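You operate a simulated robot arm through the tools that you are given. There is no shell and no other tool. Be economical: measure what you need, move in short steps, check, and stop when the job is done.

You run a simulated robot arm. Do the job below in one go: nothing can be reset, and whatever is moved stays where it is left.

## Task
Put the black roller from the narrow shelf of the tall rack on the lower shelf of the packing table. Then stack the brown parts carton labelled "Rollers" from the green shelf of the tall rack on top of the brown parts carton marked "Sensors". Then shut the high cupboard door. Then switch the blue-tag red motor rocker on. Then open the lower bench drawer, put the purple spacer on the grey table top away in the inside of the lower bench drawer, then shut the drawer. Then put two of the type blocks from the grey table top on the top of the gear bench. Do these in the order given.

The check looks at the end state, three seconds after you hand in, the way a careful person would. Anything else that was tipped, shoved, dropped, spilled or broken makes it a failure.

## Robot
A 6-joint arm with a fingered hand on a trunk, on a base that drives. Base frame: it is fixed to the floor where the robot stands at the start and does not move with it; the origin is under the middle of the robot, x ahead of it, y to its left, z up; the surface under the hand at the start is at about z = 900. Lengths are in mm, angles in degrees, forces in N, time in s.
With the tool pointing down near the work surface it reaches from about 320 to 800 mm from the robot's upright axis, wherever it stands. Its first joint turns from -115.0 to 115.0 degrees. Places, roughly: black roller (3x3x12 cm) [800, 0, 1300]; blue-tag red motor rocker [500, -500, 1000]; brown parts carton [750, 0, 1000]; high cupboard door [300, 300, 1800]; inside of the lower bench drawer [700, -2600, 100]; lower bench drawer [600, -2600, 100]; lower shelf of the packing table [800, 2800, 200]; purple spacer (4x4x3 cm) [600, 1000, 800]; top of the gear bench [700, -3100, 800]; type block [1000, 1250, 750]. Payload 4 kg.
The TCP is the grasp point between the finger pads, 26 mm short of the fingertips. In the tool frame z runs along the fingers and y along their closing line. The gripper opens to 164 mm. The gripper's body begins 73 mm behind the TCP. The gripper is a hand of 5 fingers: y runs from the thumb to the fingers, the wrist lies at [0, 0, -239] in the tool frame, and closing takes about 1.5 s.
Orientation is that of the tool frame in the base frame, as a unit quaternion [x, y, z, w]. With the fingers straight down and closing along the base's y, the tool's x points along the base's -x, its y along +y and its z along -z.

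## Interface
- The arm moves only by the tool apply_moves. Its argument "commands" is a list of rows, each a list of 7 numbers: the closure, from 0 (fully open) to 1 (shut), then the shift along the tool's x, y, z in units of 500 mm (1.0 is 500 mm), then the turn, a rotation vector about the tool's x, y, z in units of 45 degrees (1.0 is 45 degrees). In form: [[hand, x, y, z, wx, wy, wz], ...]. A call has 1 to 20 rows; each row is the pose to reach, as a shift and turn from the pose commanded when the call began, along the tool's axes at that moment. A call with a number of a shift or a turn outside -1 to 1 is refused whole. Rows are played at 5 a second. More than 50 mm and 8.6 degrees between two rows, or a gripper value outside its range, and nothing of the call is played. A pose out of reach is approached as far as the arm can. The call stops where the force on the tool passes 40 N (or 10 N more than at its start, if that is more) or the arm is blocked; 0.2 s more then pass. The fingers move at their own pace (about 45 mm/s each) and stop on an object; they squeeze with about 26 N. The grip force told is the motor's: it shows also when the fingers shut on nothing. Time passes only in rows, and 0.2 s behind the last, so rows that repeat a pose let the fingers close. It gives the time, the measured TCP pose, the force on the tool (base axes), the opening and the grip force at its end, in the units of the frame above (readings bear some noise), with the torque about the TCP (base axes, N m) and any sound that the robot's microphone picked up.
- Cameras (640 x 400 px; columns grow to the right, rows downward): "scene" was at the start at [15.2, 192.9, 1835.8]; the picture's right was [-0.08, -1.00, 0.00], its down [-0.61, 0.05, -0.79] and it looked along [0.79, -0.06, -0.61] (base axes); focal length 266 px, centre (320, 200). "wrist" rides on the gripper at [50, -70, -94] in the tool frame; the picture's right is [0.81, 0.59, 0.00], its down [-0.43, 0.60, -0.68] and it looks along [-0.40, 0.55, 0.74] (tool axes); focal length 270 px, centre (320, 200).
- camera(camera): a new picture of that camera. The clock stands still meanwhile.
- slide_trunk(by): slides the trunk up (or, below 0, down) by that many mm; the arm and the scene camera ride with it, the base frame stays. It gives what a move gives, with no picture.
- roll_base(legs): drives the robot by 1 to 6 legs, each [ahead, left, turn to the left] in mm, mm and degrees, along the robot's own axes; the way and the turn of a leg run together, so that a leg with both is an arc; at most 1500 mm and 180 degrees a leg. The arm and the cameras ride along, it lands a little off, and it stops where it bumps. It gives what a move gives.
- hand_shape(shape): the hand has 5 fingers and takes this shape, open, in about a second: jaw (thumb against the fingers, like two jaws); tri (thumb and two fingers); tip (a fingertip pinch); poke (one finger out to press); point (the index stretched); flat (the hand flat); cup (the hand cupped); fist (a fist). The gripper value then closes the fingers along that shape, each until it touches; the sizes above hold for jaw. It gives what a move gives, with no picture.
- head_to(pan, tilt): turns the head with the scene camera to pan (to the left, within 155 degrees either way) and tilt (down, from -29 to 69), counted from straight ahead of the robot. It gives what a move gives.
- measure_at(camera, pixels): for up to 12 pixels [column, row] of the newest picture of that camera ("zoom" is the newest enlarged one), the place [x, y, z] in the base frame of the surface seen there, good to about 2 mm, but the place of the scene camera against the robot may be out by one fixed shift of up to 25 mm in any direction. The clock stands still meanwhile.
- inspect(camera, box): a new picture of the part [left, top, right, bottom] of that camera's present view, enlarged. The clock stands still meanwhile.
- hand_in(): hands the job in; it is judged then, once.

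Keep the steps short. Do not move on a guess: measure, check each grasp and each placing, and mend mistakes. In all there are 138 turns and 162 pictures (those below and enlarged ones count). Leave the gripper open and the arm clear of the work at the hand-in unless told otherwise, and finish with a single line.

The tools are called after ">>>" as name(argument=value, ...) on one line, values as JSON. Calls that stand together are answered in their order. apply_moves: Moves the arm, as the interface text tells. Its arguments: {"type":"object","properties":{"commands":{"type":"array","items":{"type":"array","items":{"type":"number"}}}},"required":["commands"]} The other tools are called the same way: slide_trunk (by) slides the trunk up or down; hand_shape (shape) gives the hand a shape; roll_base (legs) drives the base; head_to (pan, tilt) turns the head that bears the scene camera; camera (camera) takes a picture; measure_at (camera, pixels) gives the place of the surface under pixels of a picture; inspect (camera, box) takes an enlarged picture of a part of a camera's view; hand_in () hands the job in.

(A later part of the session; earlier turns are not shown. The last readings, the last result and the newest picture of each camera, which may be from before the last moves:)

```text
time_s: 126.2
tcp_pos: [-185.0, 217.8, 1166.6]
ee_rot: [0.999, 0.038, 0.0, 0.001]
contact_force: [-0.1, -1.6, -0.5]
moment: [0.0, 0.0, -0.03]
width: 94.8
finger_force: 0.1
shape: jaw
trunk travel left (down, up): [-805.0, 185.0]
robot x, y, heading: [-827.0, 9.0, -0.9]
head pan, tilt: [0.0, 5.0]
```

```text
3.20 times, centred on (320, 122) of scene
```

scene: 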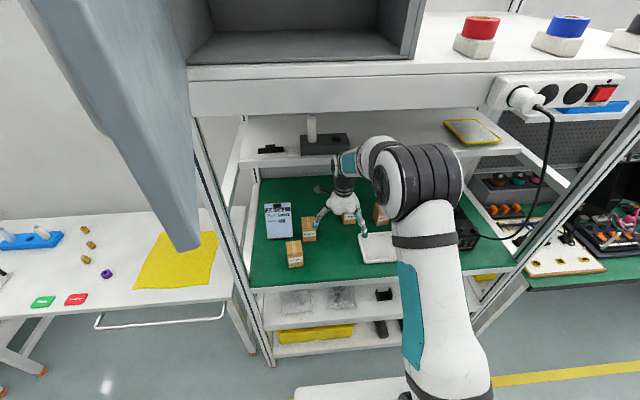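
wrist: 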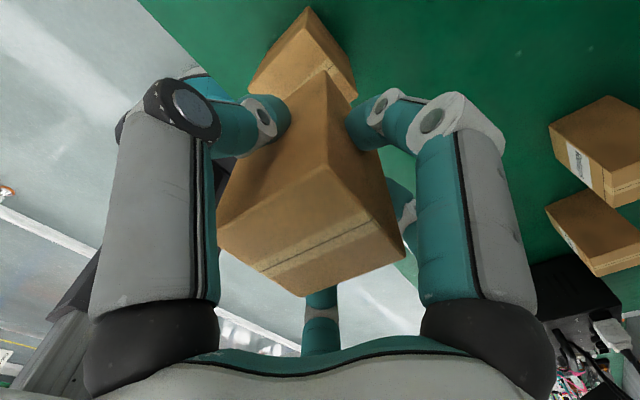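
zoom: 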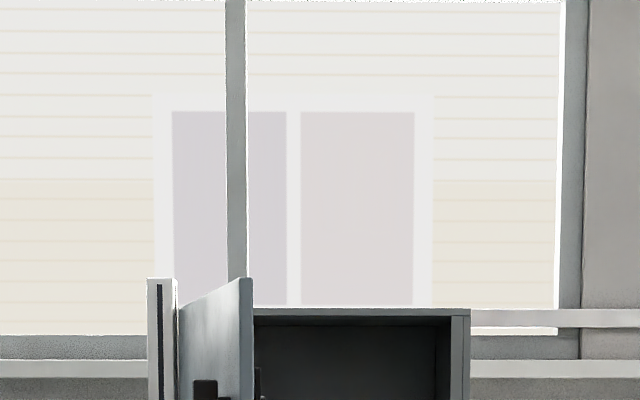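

I aim the head a bit lower to see the whole door and measure it.

>>> head_to(pan=5, tilt=15)

>>> inspect(camera="scene", box=[240, 90, 440, 215])

```text
time_s: 126.9
tcp_pos: [-185.5, 216.7, 1166.1]
ee_rot: [0.999, 0.038, -0.001, 0.0]
contact_force: [0.1, -0.3, -0.2]
moment: [0.01, -0.01, 0.03]
width: 94.7
finger_force: 0.0
shape: jaw
trunk travel left (down, up): [-805.0, 185.0]
robot x, y, heading: [-825.5, 8.6, -1.0]
head pan, tilt: [5.0, 15.0]
```

```text
3.20 times, centred on (340, 152) of scene
```

zoom: 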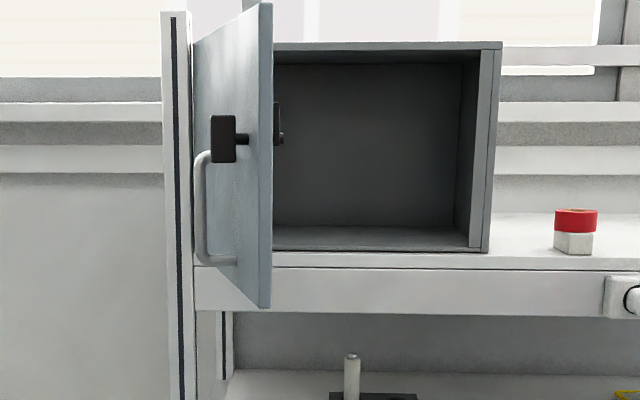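

>>> measure_at(camera="zoom", pixels=[[262, 290], [262, 20], [265, 150], [205, 100], [205, 220], [235, 270], [222, 140], [205, 200], [280, 135], [490, 150], [280, 245], [240, 200]])

```text
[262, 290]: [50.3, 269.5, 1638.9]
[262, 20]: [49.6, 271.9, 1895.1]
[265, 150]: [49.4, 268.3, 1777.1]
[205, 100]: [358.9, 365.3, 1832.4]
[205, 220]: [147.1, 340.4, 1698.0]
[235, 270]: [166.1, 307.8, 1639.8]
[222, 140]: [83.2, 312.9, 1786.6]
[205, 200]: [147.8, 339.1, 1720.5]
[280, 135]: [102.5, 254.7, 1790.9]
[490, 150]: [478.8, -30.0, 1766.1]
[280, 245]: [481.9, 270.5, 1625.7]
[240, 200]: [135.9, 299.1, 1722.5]
```

The door's outer face runs from hinge ≈(487,387) to free edge ≈(62,256), z 1639–1895, bar handle and knob on the outer face. I'll push its outer face above the bar with closed fingers. First raise the trunk and turn the hand to horizontal, pointing 45° right.

>>> slide_trunk(by=180)

>>> apply_moves(commands=[[1, 0, 0, 0, -0.052, 0.126, 0.052], [1, 0, 0, 0, -0.104, 0.252, 0.104], [1, 0, 0, 0, -0.156, 0.377, 0.156], [1, 0, 0, 0, -0.208, 0.503, 0.208], [1, 0, 0, 0, -0.26, 0.629, 0.26]])

>>> apply_moves(commands=[[1, 0, 0, 0, -0.052, 0.126, 0.052], [1, 0, 0, 0, -0.104, 0.252, 0.104], [1, 0, 0, 0, -0.156, 0.377, 0.156], [1, 0, 0, 0, -0.208, 0.503, 0.208], [1, 0, 0, 0, -0.26, 0.629, 0.26]])

>>> apply_moves(commands=[[1, 0, 0, 0, -0.052, 0.126, 0.052], [1, 0, 0, 0, -0.104, 0.252, 0.104], [1, 0, 0, 0, -0.156, 0.377, 0.156], [1, 0, 0, 0, -0.208, 0.503, 0.208], [1, 0, 0, 0, -0.26, 0.629, 0.26]])

```text
time_s: 128.9
tcp_pos: [-184.1, 217.1, 1346.0]
ee_rot: [0.999, 0.038, 0.0, 0.0]
contact_force: [0.4, 0.2, 0.9]
moment: [0.06, 0.04, 0.0]
width: 94.5
finger_force: 0.1
shape: jaw
trunk travel left (down, up): [-985.0, 5.0]
robot x, y, heading: [-826.0, 8.8, -0.8]
head pan, tilt: [5.0, 15.0]
```

```text
time_s: 130.1
tcp_pos: [-185.4, 216.7, 1348.2]
ee_rot: [0.962, -0.064, 0.248, 0.09]
contact_force: [-0.1, 0.7, 0.3]
moment: [0.02, -0.03, 0.01]
width: 0.0
finger_force: 0.0
shape: jaw
trunk travel left (down, up): [-985.0, 5.0]
robot x, y, heading: [-827.3, 11.3, -0.8]
head pan, tilt: [5.0, 15.0]
```

```text
time_s: 131.3
tcp_pos: [-184.0, 217.4, 1347.9]
ee_rot: [0.937, -0.093, 0.315, 0.117]
contact_force: [0.3, 0.2, -0.2]
moment: [-0.01, 0.03, -0.03]
width: 0.0
finger_force: 25.8
shape: jaw
out of reach, approached as far as the arm can: row 2, 3, 4, 5
trunk travel left (down, up): [-985.0, 5.0]
robot x, y, heading: [-826.8, 4.4, -0.8]
head pan, tilt: [5.0, 15.0]
```

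```text
time_s: 132.5
tcp_pos: [-184.0, 216.9, 1347.8]
ee_rot: [0.937, -0.093, 0.315, 0.117]
contact_force: [0.1, -0.2, -0.7]
moment: [0.03, -0.01, 0.0]
width: 0.0
finger_force: 26.3
shape: jaw
out of reach, approached as far as the arm can: row 1, 2, 3, 4, 5
trunk travel left (down, up): [-985.0, 5.0]
robot x, y, heading: [-822.0, 11.3, -0.8]
head pan, tilt: [5.0, 15.0]
```

A wrist limit, as before; it eased when the wrist was higher. I raise the hand 300 mm in this orientation.

>>> apply_moves(commands=[[1, 0.052, 0.0138, -0.066, 0, 0, 0], [1, 0.105, 0.0276, -0.133, 0, 0, 0], [1, 0.157, 0.0414, -0.199, 0, 0, 0], [1, 0.21, 0.0552, -0.265, 0, 0, 0], [1, 0.262, 0.069, -0.331, 0, 0, 0], [1, 0.315, 0.083, -0.398, 0, 0, 0], [1, 0.367, 0.0966, -0.464, 0, 0, 0]])

>>> apply_moves(commands=[[1, 0, 0, 0, -0.052, 0.126, 0.052], [1, 0, 0, 0, -0.104, 0.252, 0.104], [1, 0, 0, 0, -0.156, 0.377, 0.156], [1, 0, 0, 0, -0.208, 0.503, 0.208], [1, 0, 0, 0, -0.26, 0.629, 0.26]])

```text
time_s: 134.1
tcp_pos: [-186.7, 217.3, 1646.4]
ee_rot: [0.937, -0.093, 0.314, 0.119]
contact_force: [-0.9, -0.4, 0.2]
moment: [0.01, 0.03, 0.02]
width: 0.2
finger_force: 25.6
shape: jaw
trunk travel left (down, up): [-985.0, 5.0]
robot x, y, heading: [-824.9, 10.4, -0.8]
head pan, tilt: [5.0, 15.0]
```

```text
time_s: 135.3
tcp_pos: [-165.3, 217.0, 1683.6]
ee_rot: [0.807, -0.181, 0.524, 0.202]
contact_force: [0.4, -0.6, -0.1]
moment: [0.04, 0.0, -0.06]
width: 0.0
finger_force: 26.1
shape: jaw
out of reach, approached as far as the arm can: row 5
trunk travel left (down, up): [-985.0, 5.0]
robot x, y, heading: [-828.3, 7.6, -0.8]
head pan, tilt: [5.0, 15.0]
```

Progress. I rise another 170 mm, then finish the turn.

>>> apply_moves(commands=[[1, 0.078, 0.0115, -0.031, 0, 0, 0], [1, 0.156, 0.023, -0.062, 0, 0, 0], [1, 0.234, 0.0345, -0.094, 0, 0, 0], [1, 0.312, 0.046, -0.125, 0, 0, 0]])

>>> apply_moves(commands=[[1, 0, 0, 0, -0.048, 0.115, 0.048], [1, 0, 0, 0, -0.095, 0.23, 0.095], [1, 0, 0, 0, -0.143, 0.345, 0.143], [1, 0, 0, 0, -0.19, 0.46, 0.19]])

>>> camera(camera="scene")

```text
time_s: 136.3
tcp_pos: [-172.9, 218.0, 1855.2]
ee_rot: [0.801, -0.185, 0.534, 0.197]
contact_force: [-0.5, -0.3, 0.7]
moment: [0.02, 0.01, 0.02]
width: 0.0
finger_force: 26.1
shape: jaw
trunk travel left (down, up): [-985.0, 5.0]
robot x, y, heading: [-825.8, 10.8, -1.0]
head pan, tilt: [5.0, 15.0]
```

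```text
time_s: 137.3
tcp_pos: [-158.7, 211.9, 1865.7]
ee_rot: [0.661, -0.243, 0.666, 0.247]
contact_force: [1.3, 0.8, -0.2]
moment: [-0.01, 0.01, -0.02]
width: 0.2
finger_force: 26.3
shape: jaw
out of reach, approached as far as the arm can: row 4
trunk travel left (down, up): [-985.0, 5.0]
robot x, y, heading: [-825.6, 9.2, -0.9]
head pan, tilt: [5.0, 15.0]
```

```text
100 pictures are left
```

scene: 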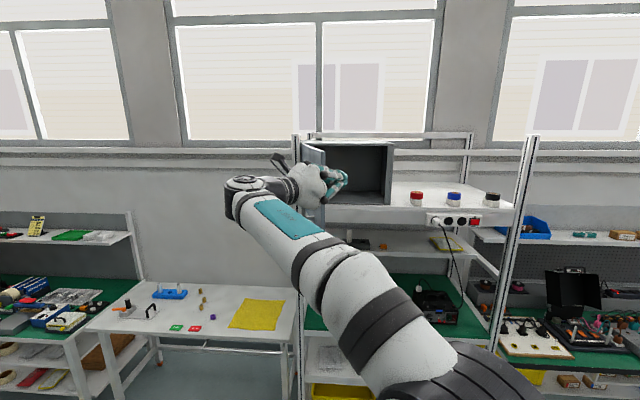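

The hand is horizontal (pointing ≈40° right) at z 1866. I retract it a bit relative to the base, then check before driving.

>>> apply_moves(commands=[[1, -0.006, 0.032, -0.066, 0, 0, 0], [1, -0.012, 0.064, -0.131, 0, 0, 0], [1, -0.018, 0.095, -0.197, 0, 0, 0], [1, -0.024, 0.127, -0.262, 0, 0, 0]])

>>> roll_base(legs=[[0, 140, 0.9]])

```text
time_s: 138.3
tcp_pos: [-231.7, 178.8, 1891.9]
ee_rot: [0.667, -0.227, 0.669, 0.236]
contact_force: [1.0, 0.7, -0.4]
moment: [0.03, 0.01, -0.01]
width: 0.0
finger_force: 25.6
shape: jaw
out of reach, approached as far as the arm can: row 1, 2, 3, 4
trunk travel left (down, up): [-985.0, 5.0]
robot x, y, heading: [-823.3, 9.6, -0.8]
head pan, tilt: [5.0, 15.0]
```

```text
time_s: 139.6
tcp_pos: [-232.8, 330.7, 1892.3]
ee_rot: [0.67, -0.221, 0.671, 0.229]
contact_force: [0.0, 0.1, -1.1]
moment: [-0.03, 0.03, -0.01]
width: 0.0
finger_force: 25.9
shape: jaw
trunk travel left (down, up): [-985.0, 5.0]
robot x, y, heading: [-825.2, 143.7, 0.0]
head pan, tilt: [5.0, 15.0]
```

The arm is at its limit when retracted, so I'll keep this arm pose, lower the trunk 45 mm (z≈1847), and push with the base. I drive to just outside the door face.

>>> slide_trunk(by=-45)

>>> roll_base(legs=[[0, 35, 0], [345, 0, 0]])

>>> camera(camera="scene")

>>> camera(camera="wrist")

```text
time_s: 140.5
tcp_pos: [-233.1, 328.3, 1846.7]
ee_rot: [0.67, -0.221, 0.671, 0.23]
contact_force: [0.5, 0.0, -0.7]
moment: [0.0, -0.01, 0.01]
width: 0.0
finger_force: 25.8
shape: jaw
trunk travel left (down, up): [-940.0, 50.0]
robot x, y, heading: [-826.4, 151.2, 0.0]
head pan, tilt: [5.0, 15.0]
```

```text
time_s: 143.2
tcp_pos: [106.9, 376.4, 1845.7]
ee_rot: [0.672, -0.216, 0.672, 0.225]
contact_force: [0.5, -0.2, 0.2]
moment: [-0.01, -0.02, -0.02]
width: 0.0
finger_force: 26.1
shape: jaw
trunk travel left (down, up): [-940.0, 50.0]
robot x, y, heading: [-482.0, 185.1, 1.0]
head pan, tilt: [5.0, 15.0]
```

```text
99 pictures are left
```

scene: 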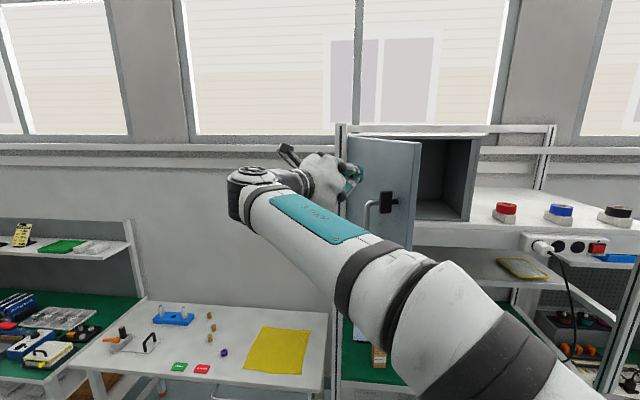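

```text
98 pictures are left
```

wrist: 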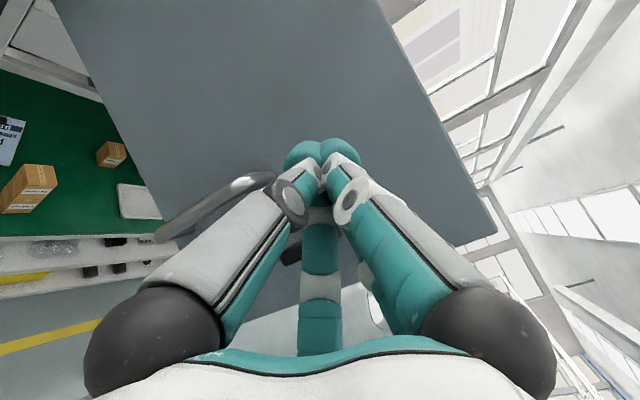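

The hand is at the outer face, above the bar and knob. I push with the base: right and forward along the door's arc, first two legs.

>>> roll_base(legs=[[35, -76, 0], [46, -95, -1]])

>>> camera(camera="scene")

```text
time_s: 145.0
tcp_pos: [192.5, 197.7, 1846.4]
ee_rot: [0.67, -0.222, 0.67, 0.23]
contact_force: [-0.2, 0.3, 0.6]
moment: [-0.01, 0.0, 0.03]
width: 0.1
finger_force: 25.5
shape: jaw
trunk travel left (down, up): [-940.0, 50.0]
robot x, y, heading: [-399.4, 16.6, 0.1]
head pan, tilt: [5.0, 15.0]
```

```text
97 pictures are left
```

scene: 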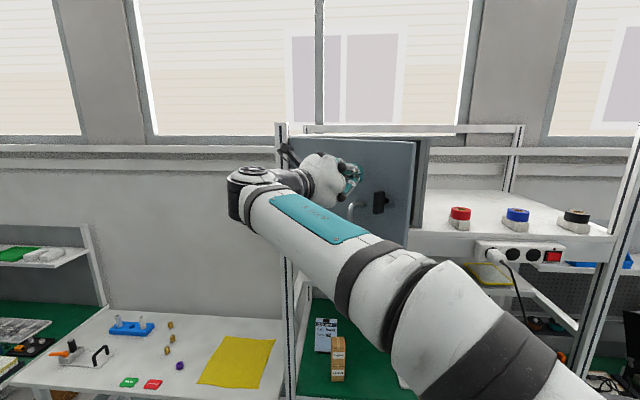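

Door swings nicely with negligible force. I continue along the arc.

>>> roll_base(legs=[[81, -76, 0], [107, -49, 0]])

>>> camera(camera="scene")

```text
time_s: 147.1
tcp_pos: [381.9, 67.0, 1845.4]
ee_rot: [0.669, -0.224, 0.67, 0.233]
contact_force: [0.0, -0.5, 0.5]
moment: [-0.03, -0.02, 0.0]
width: 0.0
finger_force: 25.8
shape: jaw
trunk travel left (down, up): [-940.0, 50.0]
robot x, y, heading: [-213.6, -105.4, -0.6]
head pan, tilt: [5.0, 15.0]
```

```text
96 pictures are left
```

scene: 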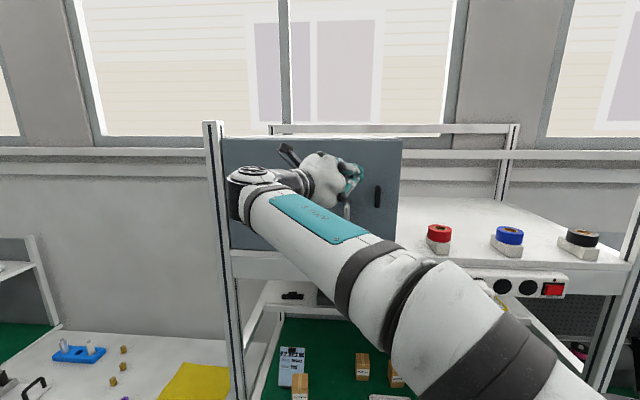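

Nearly shut. I finish with the arm, pushing straight ahead (+x), force-limited.

>>> apply_moves(commands=[[1, 0, -0.024, 0.032, 0, 0, 0], [1, 0, -0.048, 0.064, 0, 0, 0], [1, 0, -0.072, 0.096, 0, 0, 0], [1, 0, -0.096, 0.128, 0, 0, 0], [1, 0, -0.108, 0.144, 0, 0, 0], [1, 0, -0.12, 0.16, 0, 0, 0]])

>>> camera(camera="scene")

```text
time_s: 148.2
tcp_pos: [447.6, 69.2, 1850.7]
ee_rot: [0.667, -0.227, 0.67, 0.233]
contact_force: [-33.2, 1.1, -6.2]
moment: [0.1, 0.18, -0.49]
width: 0.2
finger_force: 26.0
shape: jaw
trunk travel left (down, up): [-940.0, 50.0]
robot x, y, heading: [-213.3, -103.3, -0.3]
head pan, tilt: [5.0, 15.0]
stopped in row 5: the force on the tool passed its limit at 47 N (the readings are from after the stop); the commanded pose is now the measured one
```

```text
95 pictures are left
```

scene: 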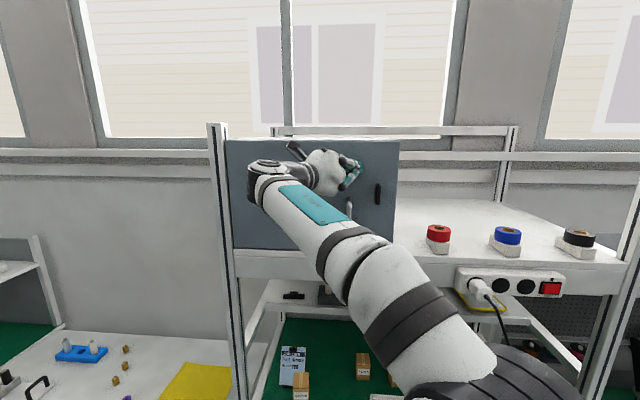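

The push met the stop. I measure the door face across its width to check it's flush.

>>> measure_at(camera="scene", pixels=[[235, 170], [235, 230], [300, 240], [365, 160], [392, 160], [392, 235], [375, 235], [397, 200]])

```text
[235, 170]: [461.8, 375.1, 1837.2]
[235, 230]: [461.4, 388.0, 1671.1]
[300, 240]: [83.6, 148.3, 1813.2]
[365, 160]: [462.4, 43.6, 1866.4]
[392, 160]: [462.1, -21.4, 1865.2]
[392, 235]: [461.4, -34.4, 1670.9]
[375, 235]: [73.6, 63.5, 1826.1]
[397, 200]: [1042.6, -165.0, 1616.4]
```

Door is flush (x≈462 everywhere). I pull back and then look to the right for the motor rockers.

>>> roll_base(legs=[[-450, 0, 0]])

>>> head_to(pan=-30, tilt=35)

>>> camera(camera="scene")

```text
time_s: 150.9
tcp_pos: [9.3, 78.4, 1847.6]
ee_rot: [0.671, -0.221, 0.67, 0.228]
contact_force: [-0.8, -0.4, -0.1]
moment: [0.01, 0.02, 0.02]
width: 0.2
finger_force: 26.1
shape: jaw
trunk travel left (down, up): [-940.0, 50.0]
robot x, y, heading: [-663.1, -108.2, 0.7]
head pan, tilt: [5.0, 15.0]
```

```text
time_s: 151.9
tcp_pos: [10.4, 79.4, 1847.7]
ee_rot: [0.672, -0.22, 0.67, 0.227]
contact_force: [0.0, -0.3, 0.1]
moment: [0.0, -0.03, 0.02]
width: 0.0
finger_force: 26.3
shape: jaw
trunk travel left (down, up): [-940.0, 50.0]
robot x, y, heading: [-657.9, -105.5, 0.4]
head pan, tilt: [-30.0, 35.0]
```

```text
94 pictures are left
```

scene: 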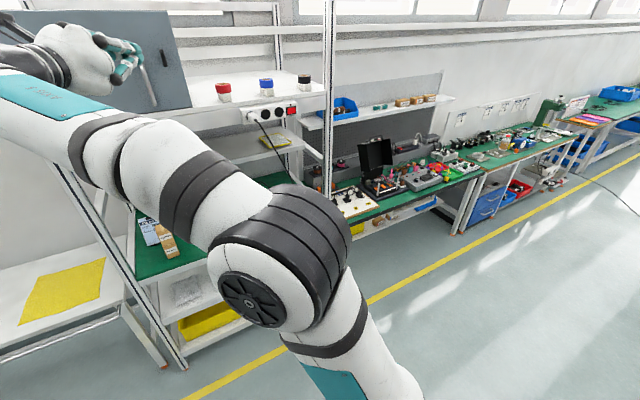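

I enlarge the board at (355,200).

>>> inspect(camera="scene", box=[325, 140, 485, 240])

```text
4.00 times, centred on (405, 190) of scene
```

zoom: 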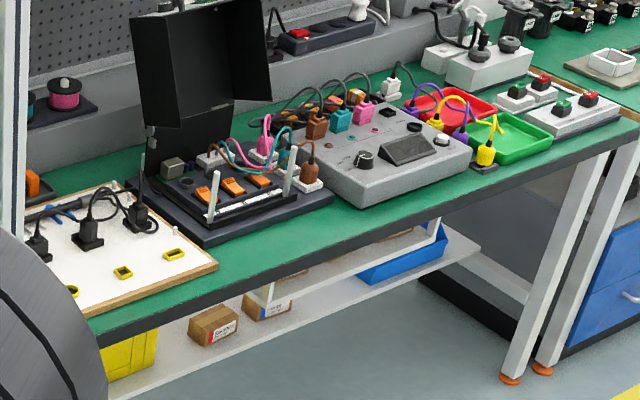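

>>> measure_at(camera="zoom", pixels=[[100, 260], [125, 270], [175, 253], [70, 290], [230, 185], [300, 30], [400, 150], [540, 80], [590, 100], [75, 210], [90, 225], [520, 90]])

```text
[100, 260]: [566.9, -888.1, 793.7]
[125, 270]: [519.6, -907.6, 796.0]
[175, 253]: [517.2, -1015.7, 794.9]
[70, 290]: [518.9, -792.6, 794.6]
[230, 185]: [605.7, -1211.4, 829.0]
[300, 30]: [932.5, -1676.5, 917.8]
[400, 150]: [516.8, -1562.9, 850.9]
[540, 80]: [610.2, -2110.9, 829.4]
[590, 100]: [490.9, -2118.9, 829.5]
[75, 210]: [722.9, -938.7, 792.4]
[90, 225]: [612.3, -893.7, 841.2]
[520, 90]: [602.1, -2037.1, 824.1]
```

The rocker should be near (500,−500,1000): likely the black box at the right end of the green shelf. I drive right 350 mm for an unobstructed view.

>>> roll_base(legs=[[0, -350, 0]])

>>> head_to(pan=-10, tilt=32)

>>> camera(camera="scene")

```text
time_s: 154.2
tcp_pos: [12.1, -271.3, 1847.6]
ee_rot: [0.671, -0.221, 0.669, 0.229]
contact_force: [0.7, -1.0, 0.5]
moment: [-0.02, -0.02, 0.0]
width: 0.1
finger_force: 25.8
shape: jaw
trunk travel left (down, up): [-940.0, 50.0]
robot x, y, heading: [-655.6, -451.4, 0.2]
head pan, tilt: [-30.0, 35.0]
```

```text
time_s: 155.0
tcp_pos: [12.2, -270.1, 1847.0]
ee_rot: [0.671, -0.222, 0.669, 0.23]
contact_force: [-0.9, -0.2, -0.3]
moment: [0.05, -0.01, -0.04]
width: 0.0
finger_force: 26.3
shape: jaw
trunk travel left (down, up): [-940.0, 50.0]
robot x, y, heading: [-660.7, -453.5, 0.2]
head pan, tilt: [-10.0, 32.0]
```

```text
92 pictures are left
```

scene: 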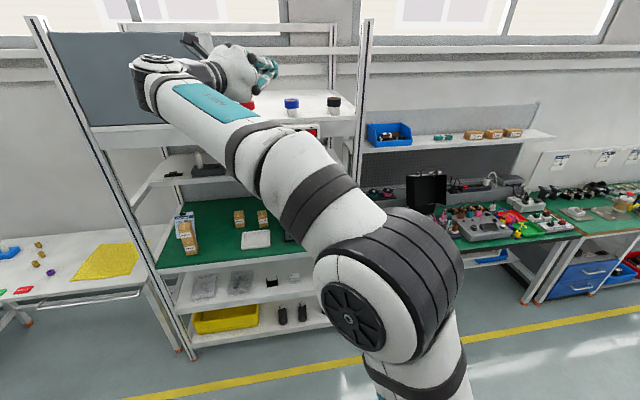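

The arm blocks this view. I drive further right 600 mm and look back left beneath the arm.

>>> roll_base(legs=[[0, -600, 0]])

>>> head_to(pan=20, tilt=38)

>>> camera(camera="scene")

```text
time_s: 158.4
tcp_pos: [15.8, -863.4, 1847.3]
ee_rot: [0.671, -0.222, 0.669, 0.229]
contact_force: [-0.3, 0.4, -0.3]
moment: [0.0, -0.04, 0.0]
width: 0.0
finger_force: 26.1
shape: jaw
trunk travel left (down, up): [-940.0, 50.0]
robot x, y, heading: [-659.4, -1046.3, 0.5]
head pan, tilt: [-10.0, 32.0]
```

```text
time_s: 159.3
tcp_pos: [14.4, -864.5, 1846.5]
ee_rot: [0.671, -0.221, 0.67, 0.228]
contact_force: [-0.1, -0.1, -0.3]
moment: [0.03, -0.01, -0.01]
width: 0.0
finger_force: 26.1
shape: jaw
trunk travel left (down, up): [-940.0, 50.0]
robot x, y, heading: [-659.5, -1042.4, 0.4]
head pan, tilt: [20.0, 38.0]
```

```text
91 pictures are left
```

scene: 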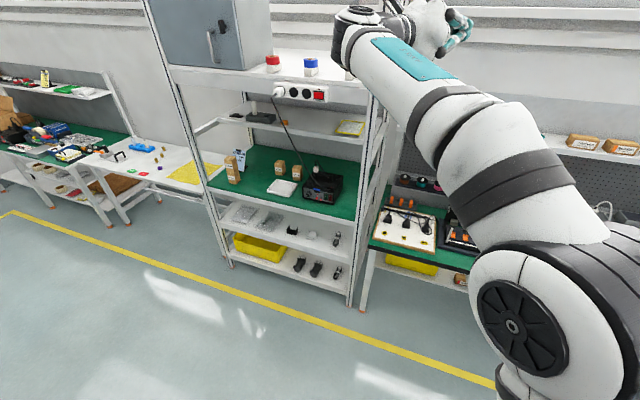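

The black box is at (322,187). I enlarge it.

>>> inspect(camera="scene", box=[290, 155, 354, 210])

>>> measure_at(camera="scene", pixels=[[310, 192], [328, 197], [322, 180], [335, 200], [315, 195]])

>>> inspect(camera="scene", box=[370, 170, 480, 260])

```text
7.27 times, centred on (322, 182) of scene
```

zoom: 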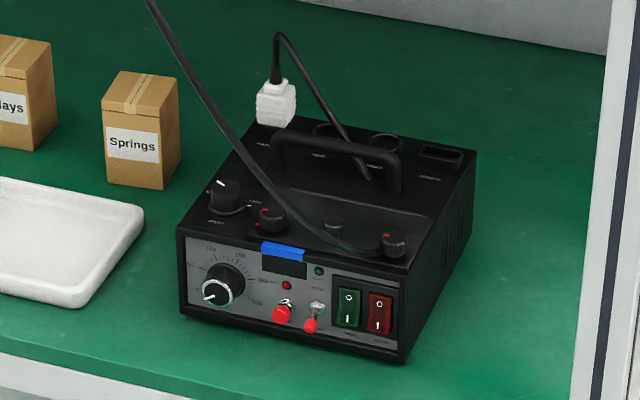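

```text
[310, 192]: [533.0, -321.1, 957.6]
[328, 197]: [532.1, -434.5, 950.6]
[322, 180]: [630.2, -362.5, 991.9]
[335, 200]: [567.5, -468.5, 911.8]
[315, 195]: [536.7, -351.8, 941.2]
```

```text
4.44 times, centred on (425, 215) of scene
```

zoom: 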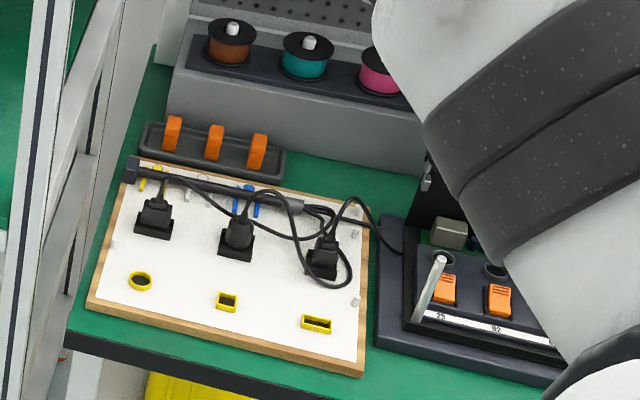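

The blue tag is on this box and a red rocker sits at its lower right. I enlarge the rocker and measure it.

>>> inspect(camera="scene", box=[318, 188, 350, 208])

```text
16.00 times, centred on (334, 198) of scene
```

zoom: 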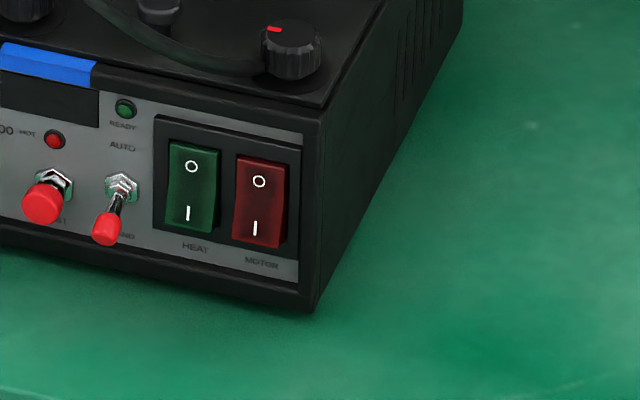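

>>> measure_at(camera="zoom", pixels=[[258, 182], [256, 228], [240, 165], [282, 170], [238, 235], [277, 240], [190, 168], [190, 215], [305, 150], [108, 230], [266, 205], [290, 265]])

```text
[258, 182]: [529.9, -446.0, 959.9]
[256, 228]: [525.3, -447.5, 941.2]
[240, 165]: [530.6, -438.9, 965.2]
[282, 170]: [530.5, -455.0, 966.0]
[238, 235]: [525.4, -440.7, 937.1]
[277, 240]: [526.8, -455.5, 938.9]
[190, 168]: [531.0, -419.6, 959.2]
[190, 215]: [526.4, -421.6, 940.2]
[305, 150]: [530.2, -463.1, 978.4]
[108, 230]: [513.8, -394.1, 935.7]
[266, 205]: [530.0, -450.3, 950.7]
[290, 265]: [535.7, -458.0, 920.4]
```

The red MOTOR rocker is off (lower "I" side proud). I'll press its lower half horizontally with one finger. First turn the hand straight ahead and lower the trunk.

>>> apply_moves(commands=[[1, 0, 0, 0, 0.137, 0, 0], [1, 0, 0, 0, 0.273, 0, 0], [1, 0, 0, 0, 0.41, 0, 0], [1, 0, 0, 0, 0.547, 0, 0], [1, 0, 0, 0, 0.683, 0, 0], [1, 0, 0, 0, 0.815, 0, 0]])

>>> slide_trunk(by=-400)

>>> slide_trunk(by=-175)

>>> hand_shape(shape="poke")

>>> camera(camera="wrist")

>>> camera(camera="scene")

```text
time_s: 160.7
tcp_pos: [13.6, -865.5, 1846.8]
ee_rot: [0.709, 0.001, 0.706, 0.005]
contact_force: [-0.1, -0.9, 0.2]
moment: [0.02, 0.05, 0.01]
width: 0.0
finger_force: 25.8
shape: jaw
trunk travel left (down, up): [-940.0, 50.0]
robot x, y, heading: [-656.9, -1044.9, 0.3]
head pan, tilt: [20.0, 38.0]
```

```text
time_s: 164.6
tcp_pos: [14.7, -863.7, 1447.6]
ee_rot: [0.709, 0.0, 0.705, 0.006]
contact_force: [-0.5, 0.3, -0.7]
moment: [0.02, 0.03, 0.01]
width: 0.1
finger_force: 26.5
shape: jaw
trunk travel left (down, up): [-540.0, 450.0]
robot x, y, heading: [-652.8, -1044.1, 0.1]
head pan, tilt: [20.0, 38.0]
```

```text
time_s: 166.5
tcp_pos: [15.2, -862.6, 1272.0]
ee_rot: [0.709, -0.001, 0.705, 0.007]
contact_force: [0.0, 0.1, 0.8]
moment: [-0.02, 0.01, -0.01]
width: 0.0
finger_force: 26.5
shape: jaw
trunk travel left (down, up): [-365.0, 625.0]
robot x, y, heading: [-657.7, -1041.3, 0.2]
head pan, tilt: [20.0, 38.0]
```

```text
time_s: 167.4
tcp_pos: [14.5, -862.8, 1272.3]
ee_rot: [0.709, 0.0, 0.705, 0.006]
contact_force: [0.4, -0.5, 0.3]
moment: [0.01, 0.0, -0.01]
width: 0.2
finger_force: 0.1
shape: poke
trunk travel left (down, up): [-365.0, 625.0]
robot x, y, heading: [-658.3, -1044.9, 0.2]
head pan, tilt: [20.0, 38.0]
```

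```text
87 pictures are left
```

wrist: 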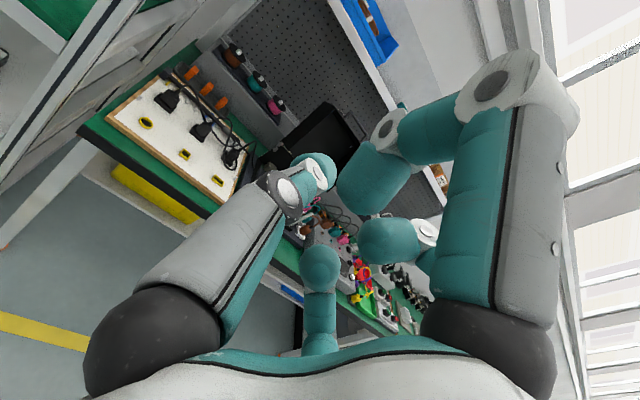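

```text
86 pictures are left
```

scene: 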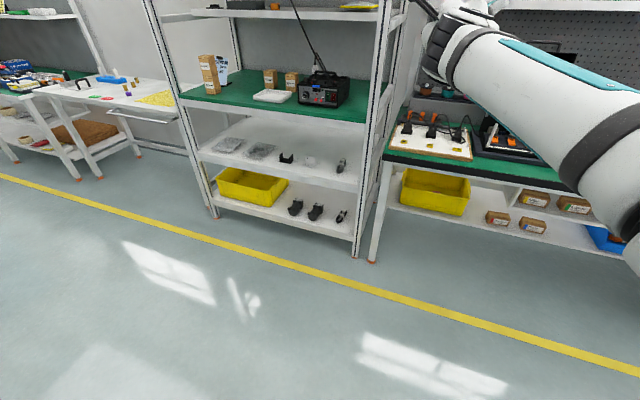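

I find which finger sticks out furthest by measuring finger points.

>>> measure_at(camera="wrist", pixels=[[315, 165], [330, 175], [300, 190], [365, 175], [340, 190], [400, 140], [365, 235], [320, 265], [430, 230], [310, 160], [390, 120], [410, 105]])

>>> inspect(camera="wrist", box=[220, 80, 480, 300])

```text
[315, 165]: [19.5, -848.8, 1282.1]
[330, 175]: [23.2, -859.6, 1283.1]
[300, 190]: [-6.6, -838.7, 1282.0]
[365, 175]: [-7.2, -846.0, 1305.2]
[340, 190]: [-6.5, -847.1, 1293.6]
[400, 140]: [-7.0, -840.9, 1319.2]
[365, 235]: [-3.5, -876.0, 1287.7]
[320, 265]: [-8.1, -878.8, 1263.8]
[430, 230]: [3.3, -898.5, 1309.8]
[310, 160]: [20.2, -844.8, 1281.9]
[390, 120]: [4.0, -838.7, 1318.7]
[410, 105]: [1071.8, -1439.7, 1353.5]
```

```text
1.82 times, centred on (350, 190) of wrist
```

zoom: 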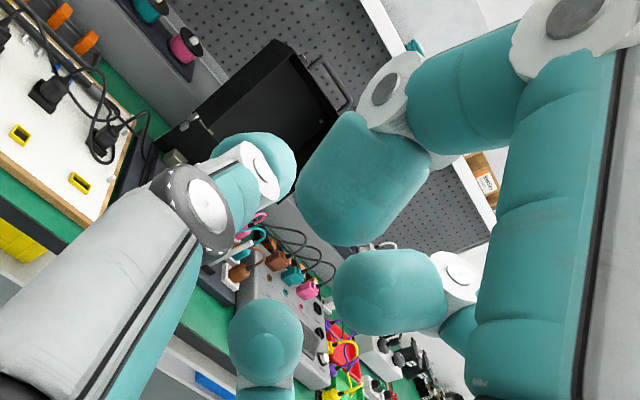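

Poke: the thumb tip leads at the centre by only ~25 mm. I check the "point" shape as well.

>>> hand_shape(shape="point")

>>> camera(camera="wrist")

```text
time_s: 168.3
tcp_pos: [15.0, -862.5, 1271.9]
ee_rot: [0.709, 0.001, 0.705, 0.006]
contact_force: [0.3, 0.4, 0.8]
moment: [0.0, 0.01, -0.02]
width: 158.3
finger_force: 0.1
shape: point
trunk travel left (down, up): [-365.0, 625.0]
robot x, y, heading: [-659.6, -1045.4, 0.2]
head pan, tilt: [20.0, 38.0]
```

```text
84 pictures are left
```

wrist: 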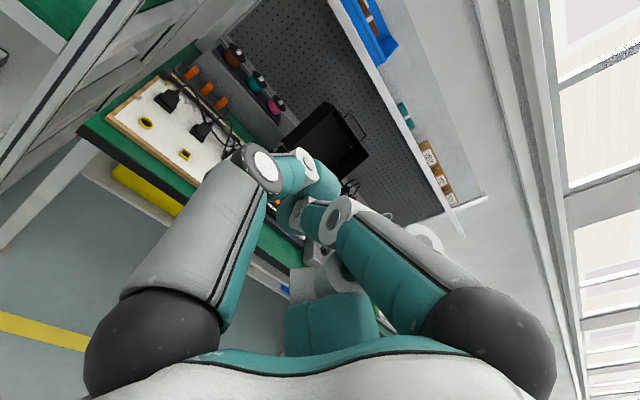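

>>> measure_at(camera="wrist", pixels=[[325, 180], [310, 165], [300, 200], [310, 220], [430, 235], [340, 215], [330, 320], [345, 270], [290, 215], [333, 190]])

>>> inspect(camera="wrist", box=[220, 120, 460, 360])

```text
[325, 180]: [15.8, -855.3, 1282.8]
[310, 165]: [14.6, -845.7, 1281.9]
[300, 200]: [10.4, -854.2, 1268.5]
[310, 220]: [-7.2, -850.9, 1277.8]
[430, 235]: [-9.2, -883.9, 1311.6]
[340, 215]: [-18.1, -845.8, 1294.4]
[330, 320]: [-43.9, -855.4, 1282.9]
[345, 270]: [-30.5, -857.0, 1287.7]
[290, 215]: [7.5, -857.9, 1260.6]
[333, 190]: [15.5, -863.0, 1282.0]
```

```text
1.67 times, centred on (340, 240) of wrist
```

zoom: 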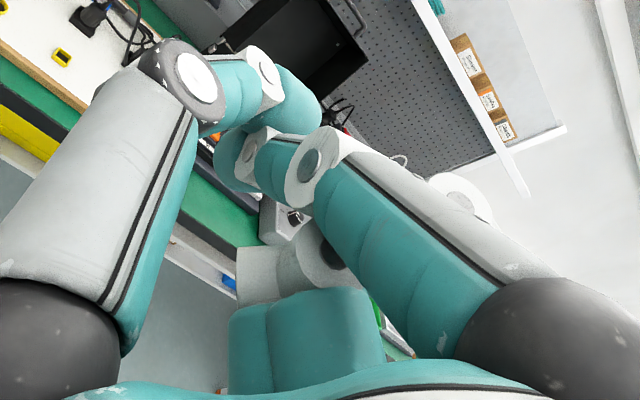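

I go back to poke and close it to see if the other fingers curl away.

>>> hand_shape(shape="poke")

>>> apply_moves(commands=[[1, 0, 0, 0, 0, 0, 0], [1, 0, 0, 0, 0, 0, 0], [1, 0, 0, 0, 0, 0, 0], [1, 0, 0, 0, 0, 0, 0], [1, 0, 0, 0, 0, 0, 0], [1, 0, 0, 0, 0, 0, 0]])

>>> camera(camera="wrist")

```text
time_s: 169.2
tcp_pos: [15.0, -863.7, 1272.6]
ee_rot: [0.709, 0.001, 0.705, 0.005]
contact_force: [0.2, -0.5, 0.2]
moment: [-0.04, 0.03, 0.02]
width: 0.1
finger_force: 0.1
shape: poke
trunk travel left (down, up): [-365.0, 625.0]
robot x, y, heading: [-657.8, -1044.6, 0.4]
head pan, tilt: [20.0, 38.0]
```

```text
time_s: 170.6
tcp_pos: [15.3, -863.0, 1272.3]
ee_rot: [0.709, 0.001, 0.705, 0.006]
contact_force: [0.2, 0.0, 0.2]
moment: [-0.02, 0.01, -0.03]
width: 0.0
finger_force: 24.8
shape: jaw
trunk travel left (down, up): [-365.0, 625.0]
robot x, y, heading: [-655.7, -1046.1, 0.2]
head pan, tilt: [20.0, 38.0]
```

```text
82 pictures are left
```

wrist: 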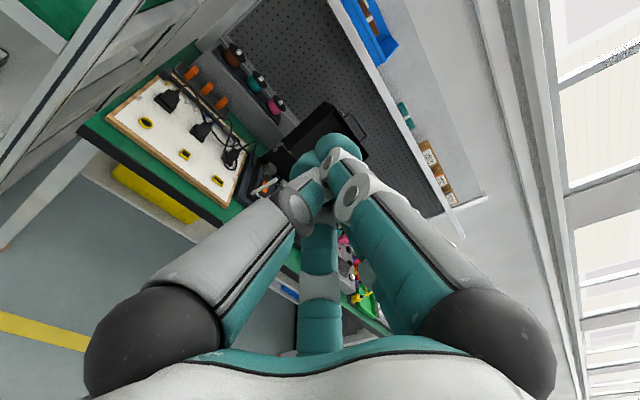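

Closing reverts to jaw, so I keep poke open: its tip (thumb) leads at the axis, ~12 mm beyond the TCP. I re-shape, lower the hand to z≈940, and measure the rack's right post for clearance.

>>> hand_shape(shape="poke")

>>> apply_moves(commands=[[0, -0.09, 0, 0, 0, 0, 0], [0, -0.18, 0, 0, 0, 0, 0], [0, -0.27, 0, 0, 0, 0, 0], [0, -0.36, 0, 0, 0, 0, 0], [0, -0.45, 0, 0, 0, 0, 0], [0, -0.54, 0, 0, 0, 0, 0], [0, -0.63, 0, 0, 0, 0, 0], [0, -0.666, 0, 0, 0, 0, 0]])

>>> camera(camera="wrist")

>>> measure_at(camera="scene", pixels=[[372, 100], [377, 130], [368, 150], [380, 80], [366, 180], [330, 110], [304, 95], [345, 90]])

```text
time_s: 171.5
tcp_pos: [14.3, -863.4, 1271.9]
ee_rot: [0.709, 0.0, 0.705, 0.007]
contact_force: [0.0, 0.7, 0.8]
moment: [-0.02, 0.01, 0.02]
width: 0.0
finger_force: 0.1
shape: poke
trunk travel left (down, up): [-365.0, 625.0]
robot x, y, heading: [-657.6, -1043.0, 0.5]
head pan, tilt: [20.0, 38.0]
```

```text
time_s: 173.3
tcp_pos: [44.0, -874.6, 1133.5]
ee_rot: [0.766, 0.022, 0.642, 0.014]
contact_force: [-0.3, 0.6, 1.0]
moment: [-0.03, 0.03, -0.01]
width: 0.1
finger_force: 0.1
shape: poke
out of reach, approached as far as the arm can: row 1, 2, 3, 4, 5, 6, 7, 8
trunk travel left (down, up): [-365.0, 625.0]
robot x, y, heading: [-656.6, -1048.2, 0.3]
head pan, tilt: [20.0, 38.0]
```

```text
81 pictures are left
```

wrist: 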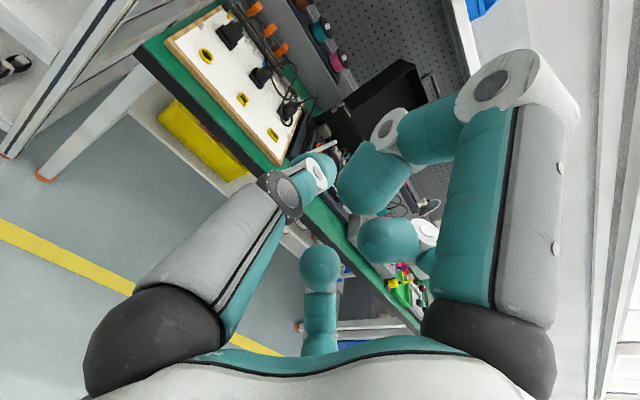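

```text
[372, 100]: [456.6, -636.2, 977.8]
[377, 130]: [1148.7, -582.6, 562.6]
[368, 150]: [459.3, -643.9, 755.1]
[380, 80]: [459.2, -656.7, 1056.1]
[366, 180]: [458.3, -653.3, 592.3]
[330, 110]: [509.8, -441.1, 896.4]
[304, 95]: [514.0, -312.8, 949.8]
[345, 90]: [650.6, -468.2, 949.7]
```

That config is out of reach; I return to the previous level pose and use the trunk instead. Post is at y≈−650, well clear.

>>> apply_moves(commands=[[0, 0.068, 0, -0.012, 0, 0.056, 0], [0, 0.136, 0, -0.024, 0, 0.112, 0], [0, 0.204, 0, -0.037, 0, 0.168, 0], [0, 0.273, 0, -0.049, 0, 0.224, 0]])

>>> slide_trunk(by=-330)

```text
time_s: 174.3
tcp_pos: [42.0, -876.3, 1279.0]
ee_rot: [0.707, 0.024, 0.707, 0.012]
contact_force: [0.0, 0.4, 1.0]
moment: [-0.03, 0.02, -0.02]
width: 0.1
finger_force: 0.0
shape: poke
trunk travel left (down, up): [-365.0, 625.0]
robot x, y, heading: [-657.8, -1041.6, 0.2]
head pan, tilt: [20.0, 38.0]
```

```text
time_s: 177.6
tcp_pos: [41.3, -876.8, 948.2]
ee_rot: [0.707, 0.024, 0.707, 0.012]
contact_force: [0.2, -0.1, 0.0]
moment: [0.0, 0.04, -0.01]
width: 0.0
finger_force: 0.0
shape: poke
trunk travel left (down, up): [-35.0, 955.0]
robot x, y, heading: [-657.5, -1044.6, -0.1]
head pan, tilt: [20.0, 38.0]
```

Level at z 948. I drive left then ahead, stopping short of the panel, and look.

>>> roll_base(legs=[[0, 410, 0], [390, 0, 0]])

>>> head_to(pan=-20, tilt=5)

>>> camera(camera="scene")

>>> camera(camera="wrist")

```text
time_s: 182.1
tcp_pos: [429.0, -466.3, 947.6]
ee_rot: [0.707, 0.028, 0.707, 0.007]
contact_force: [-0.7, 0.8, 0.4]
moment: [0.03, -0.03, 0.01]
width: 0.0
finger_force: 0.0
shape: poke
trunk travel left (down, up): [-35.0, 955.0]
robot x, y, heading: [-272.6, -639.8, 0.7]
head pan, tilt: [20.0, 38.0]
```

```text
time_s: 183.2
tcp_pos: [427.5, -466.5, 947.2]
ee_rot: [0.707, 0.03, 0.707, 0.007]
contact_force: [0.1, -0.6, 0.8]
moment: [-0.01, 0.0, -0.02]
width: 0.1
finger_force: 0.0
shape: poke
trunk travel left (down, up): [-35.0, 955.0]
robot x, y, heading: [-264.0, -644.4, 0.9]
head pan, tilt: [-20.0, 5.0]
```

```text
80 pictures are left
```

scene: 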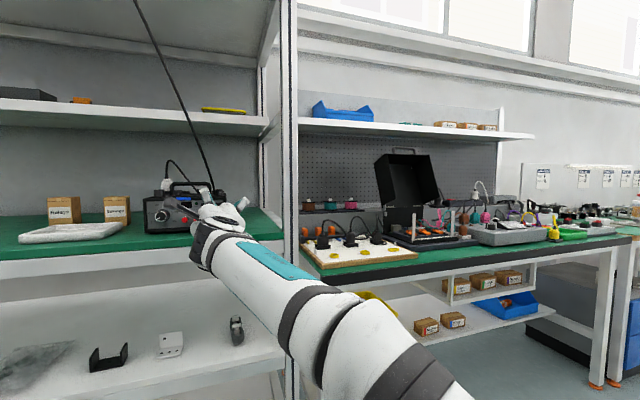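

```text
79 pictures are left
```

wrist: 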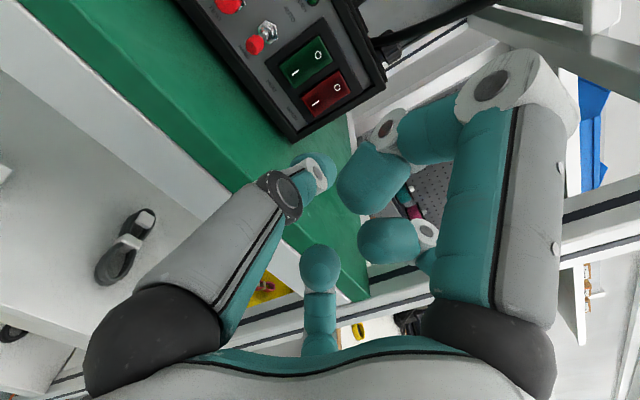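

The wrist camera sees the red rocker well. I measure the "I" (316,102), edges, and the poke tip.

>>> inspect(camera="wrist", box=[240, 20, 400, 220])

>>> measure_at(camera="wrist", pixels=[[316, 102], [337, 87], [310, 115], [303, 93], [328, 70], [345, 95], [296, 72], [290, 135], [255, 45], [318, 160], [332, 175], [325, 168]])

```text
2.00 times, centred on (320, 120) of wrist
```

zoom: 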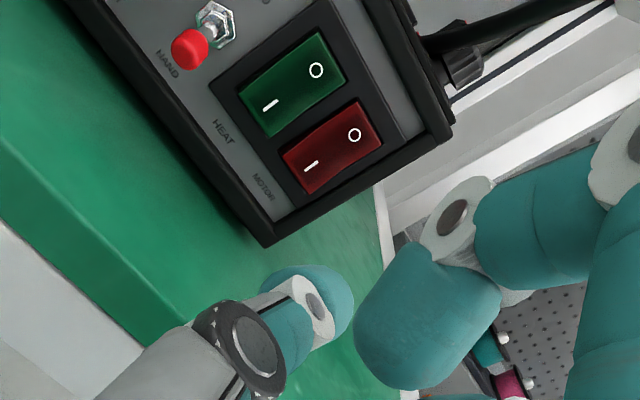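

```text
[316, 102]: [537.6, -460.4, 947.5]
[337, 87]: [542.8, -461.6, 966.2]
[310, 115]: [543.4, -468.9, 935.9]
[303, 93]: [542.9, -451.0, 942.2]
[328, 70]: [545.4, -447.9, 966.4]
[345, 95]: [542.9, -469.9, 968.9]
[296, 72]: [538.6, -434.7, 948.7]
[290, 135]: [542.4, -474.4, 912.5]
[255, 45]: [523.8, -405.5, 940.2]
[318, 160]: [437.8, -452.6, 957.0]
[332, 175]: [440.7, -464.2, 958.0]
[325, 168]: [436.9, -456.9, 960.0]
```

Rocker "I" end at (538,−461,945); tip is ≈(442,−460,949). I advance 82 mm with small corrections, then check.

>>> apply_moves(commands=[[0, -0.005, 0.004, 0.05, 0, 0, 0], [0, -0.01, 0.008, 0.1, 0, 0, 0], [0, -0.01, 0.01, 0.14, 0, 0, 0], [0, -0.01, 0.01, 0.164, 0, 0, 0]])

>>> inspect(camera="wrist", box=[200, 60, 440, 240])

>>> inspect(camera="scene", box=[130, 165, 270, 255])

```text
time_s: 183.9
tcp_pos: [481.5, -465.9, 946.1]
ee_rot: [0.706, 0.029, 0.708, 0.004]
contact_force: [-31.6, -2.6, -6.8]
moment: [-0.18, 1.52, 0.38]
width: 0.0
finger_force: 0.0
shape: poke
trunk travel left (down, up): [-35.0, 955.0]
robot x, y, heading: [-265.8, -641.5, 1.3]
head pan, tilt: [-20.0, 5.0]
stopped in row 3: the force on the tool passed its limit at 48 N (the readings are from after the stop); the commanded pose is now the measured one
```

```text
2.22 times, centred on (320, 150) of wrist
```

zoom: 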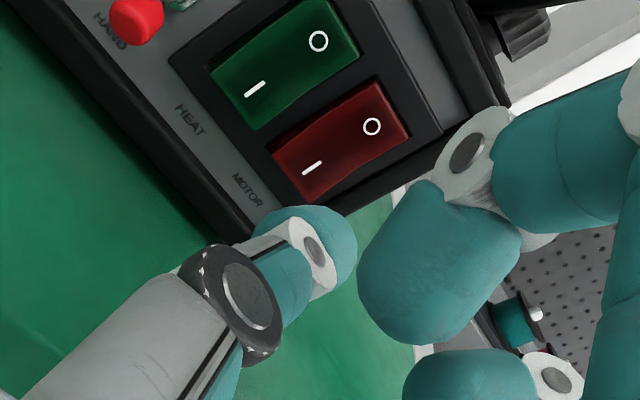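

```text
4.44 times, centred on (200, 210) of scene
```

zoom: 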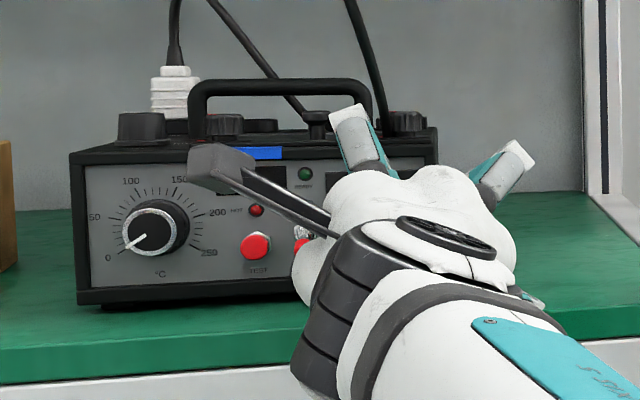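

The hand's lower digit met the shelf's front edge (force at ~60 mm below the axis). I back off 70 mm, pitch the nose 20° down and roll 18° so nothing hangs below the shelf edge.

>>> apply_moves(commands=[[0, 0, 0, -0.07, 0, 0, 0], [0, 0, 0, -0.14, 0, 0, 0], [0, 0.02, 0, -0.14, 0, -0.15, 0], [0, 0.04, 0, -0.14, 0, -0.3, 0], [0, 0.04, 0, -0.14, 0, -0.444, 0]])

>>> apply_moves(commands=[[0, 0, 0, 0, 0, 0, 0.133], [0, 0, 0, 0, 0, 0, 0.267], [0, 0, 0, 0, 0, 0, 0.4]])

>>> camera(camera="wrist")

>>> inspect(camera="scene", box=[110, 145, 290, 265])

```text
time_s: 185.1
tcp_pos: [414.6, -466.7, 963.3]
ee_rot: [0.819, 0.028, 0.573, 0.01]
contact_force: [0.6, 0.1, 0.3]
moment: [0.02, -0.01, -0.02]
width: 0.0
finger_force: 0.1
shape: poke
trunk travel left (down, up): [-35.0, 955.0]
robot x, y, heading: [-268.7, -643.9, 1.0]
head pan, tilt: [-20.0, 5.0]
```

```text
time_s: 185.9
tcp_pos: [415.2, -468.6, 962.7]
ee_rot: [0.813, -0.101, 0.568, -0.081]
contact_force: [-0.2, 0.0, -0.3]
moment: [0.01, 0.0, -0.01]
width: 0.2
finger_force: 0.0
shape: poke
trunk travel left (down, up): [-35.0, 955.0]
robot x, y, heading: [-270.4, -642.4, 1.0]
head pan, tilt: [-20.0, 5.0]
```

```text
75 pictures are left
```

wrist: 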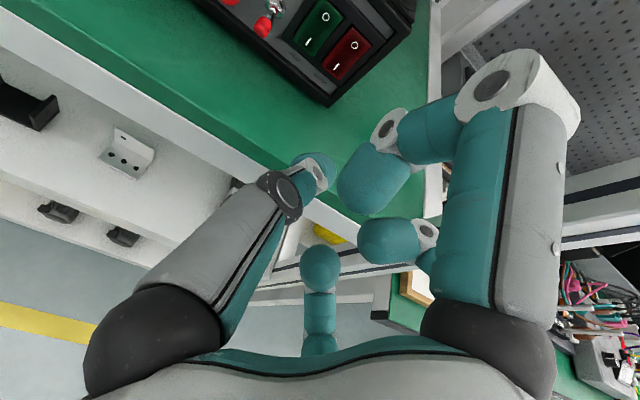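

```text
3.33 times, centred on (200, 205) of scene
```

zoom: 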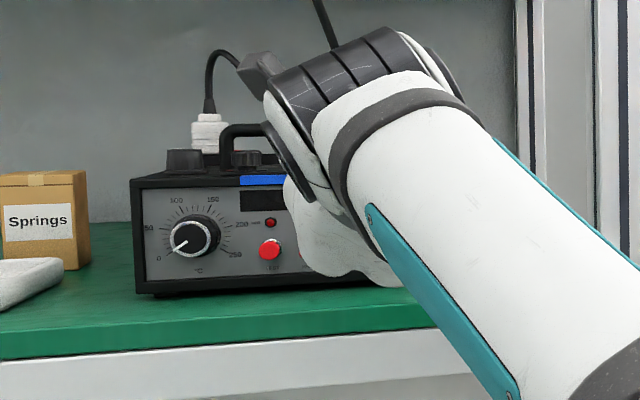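

Now I measure tip, rocker, and lower digits in this pose.

>>> measure_at(camera="wrist", pixels=[[318, 160], [332, 172], [325, 182], [337, 66], [354, 45], [330, 78], [320, 265], [365, 235], [365, 180], [345, 190], [390, 115]])

```text
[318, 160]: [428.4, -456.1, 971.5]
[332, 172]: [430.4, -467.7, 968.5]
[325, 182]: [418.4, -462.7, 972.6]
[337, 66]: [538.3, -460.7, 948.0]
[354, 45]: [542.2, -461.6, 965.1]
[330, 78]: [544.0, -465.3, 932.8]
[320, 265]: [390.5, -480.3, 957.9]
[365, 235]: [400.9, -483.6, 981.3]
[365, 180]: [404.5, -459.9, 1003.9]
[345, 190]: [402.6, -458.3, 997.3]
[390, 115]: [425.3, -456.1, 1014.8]
```

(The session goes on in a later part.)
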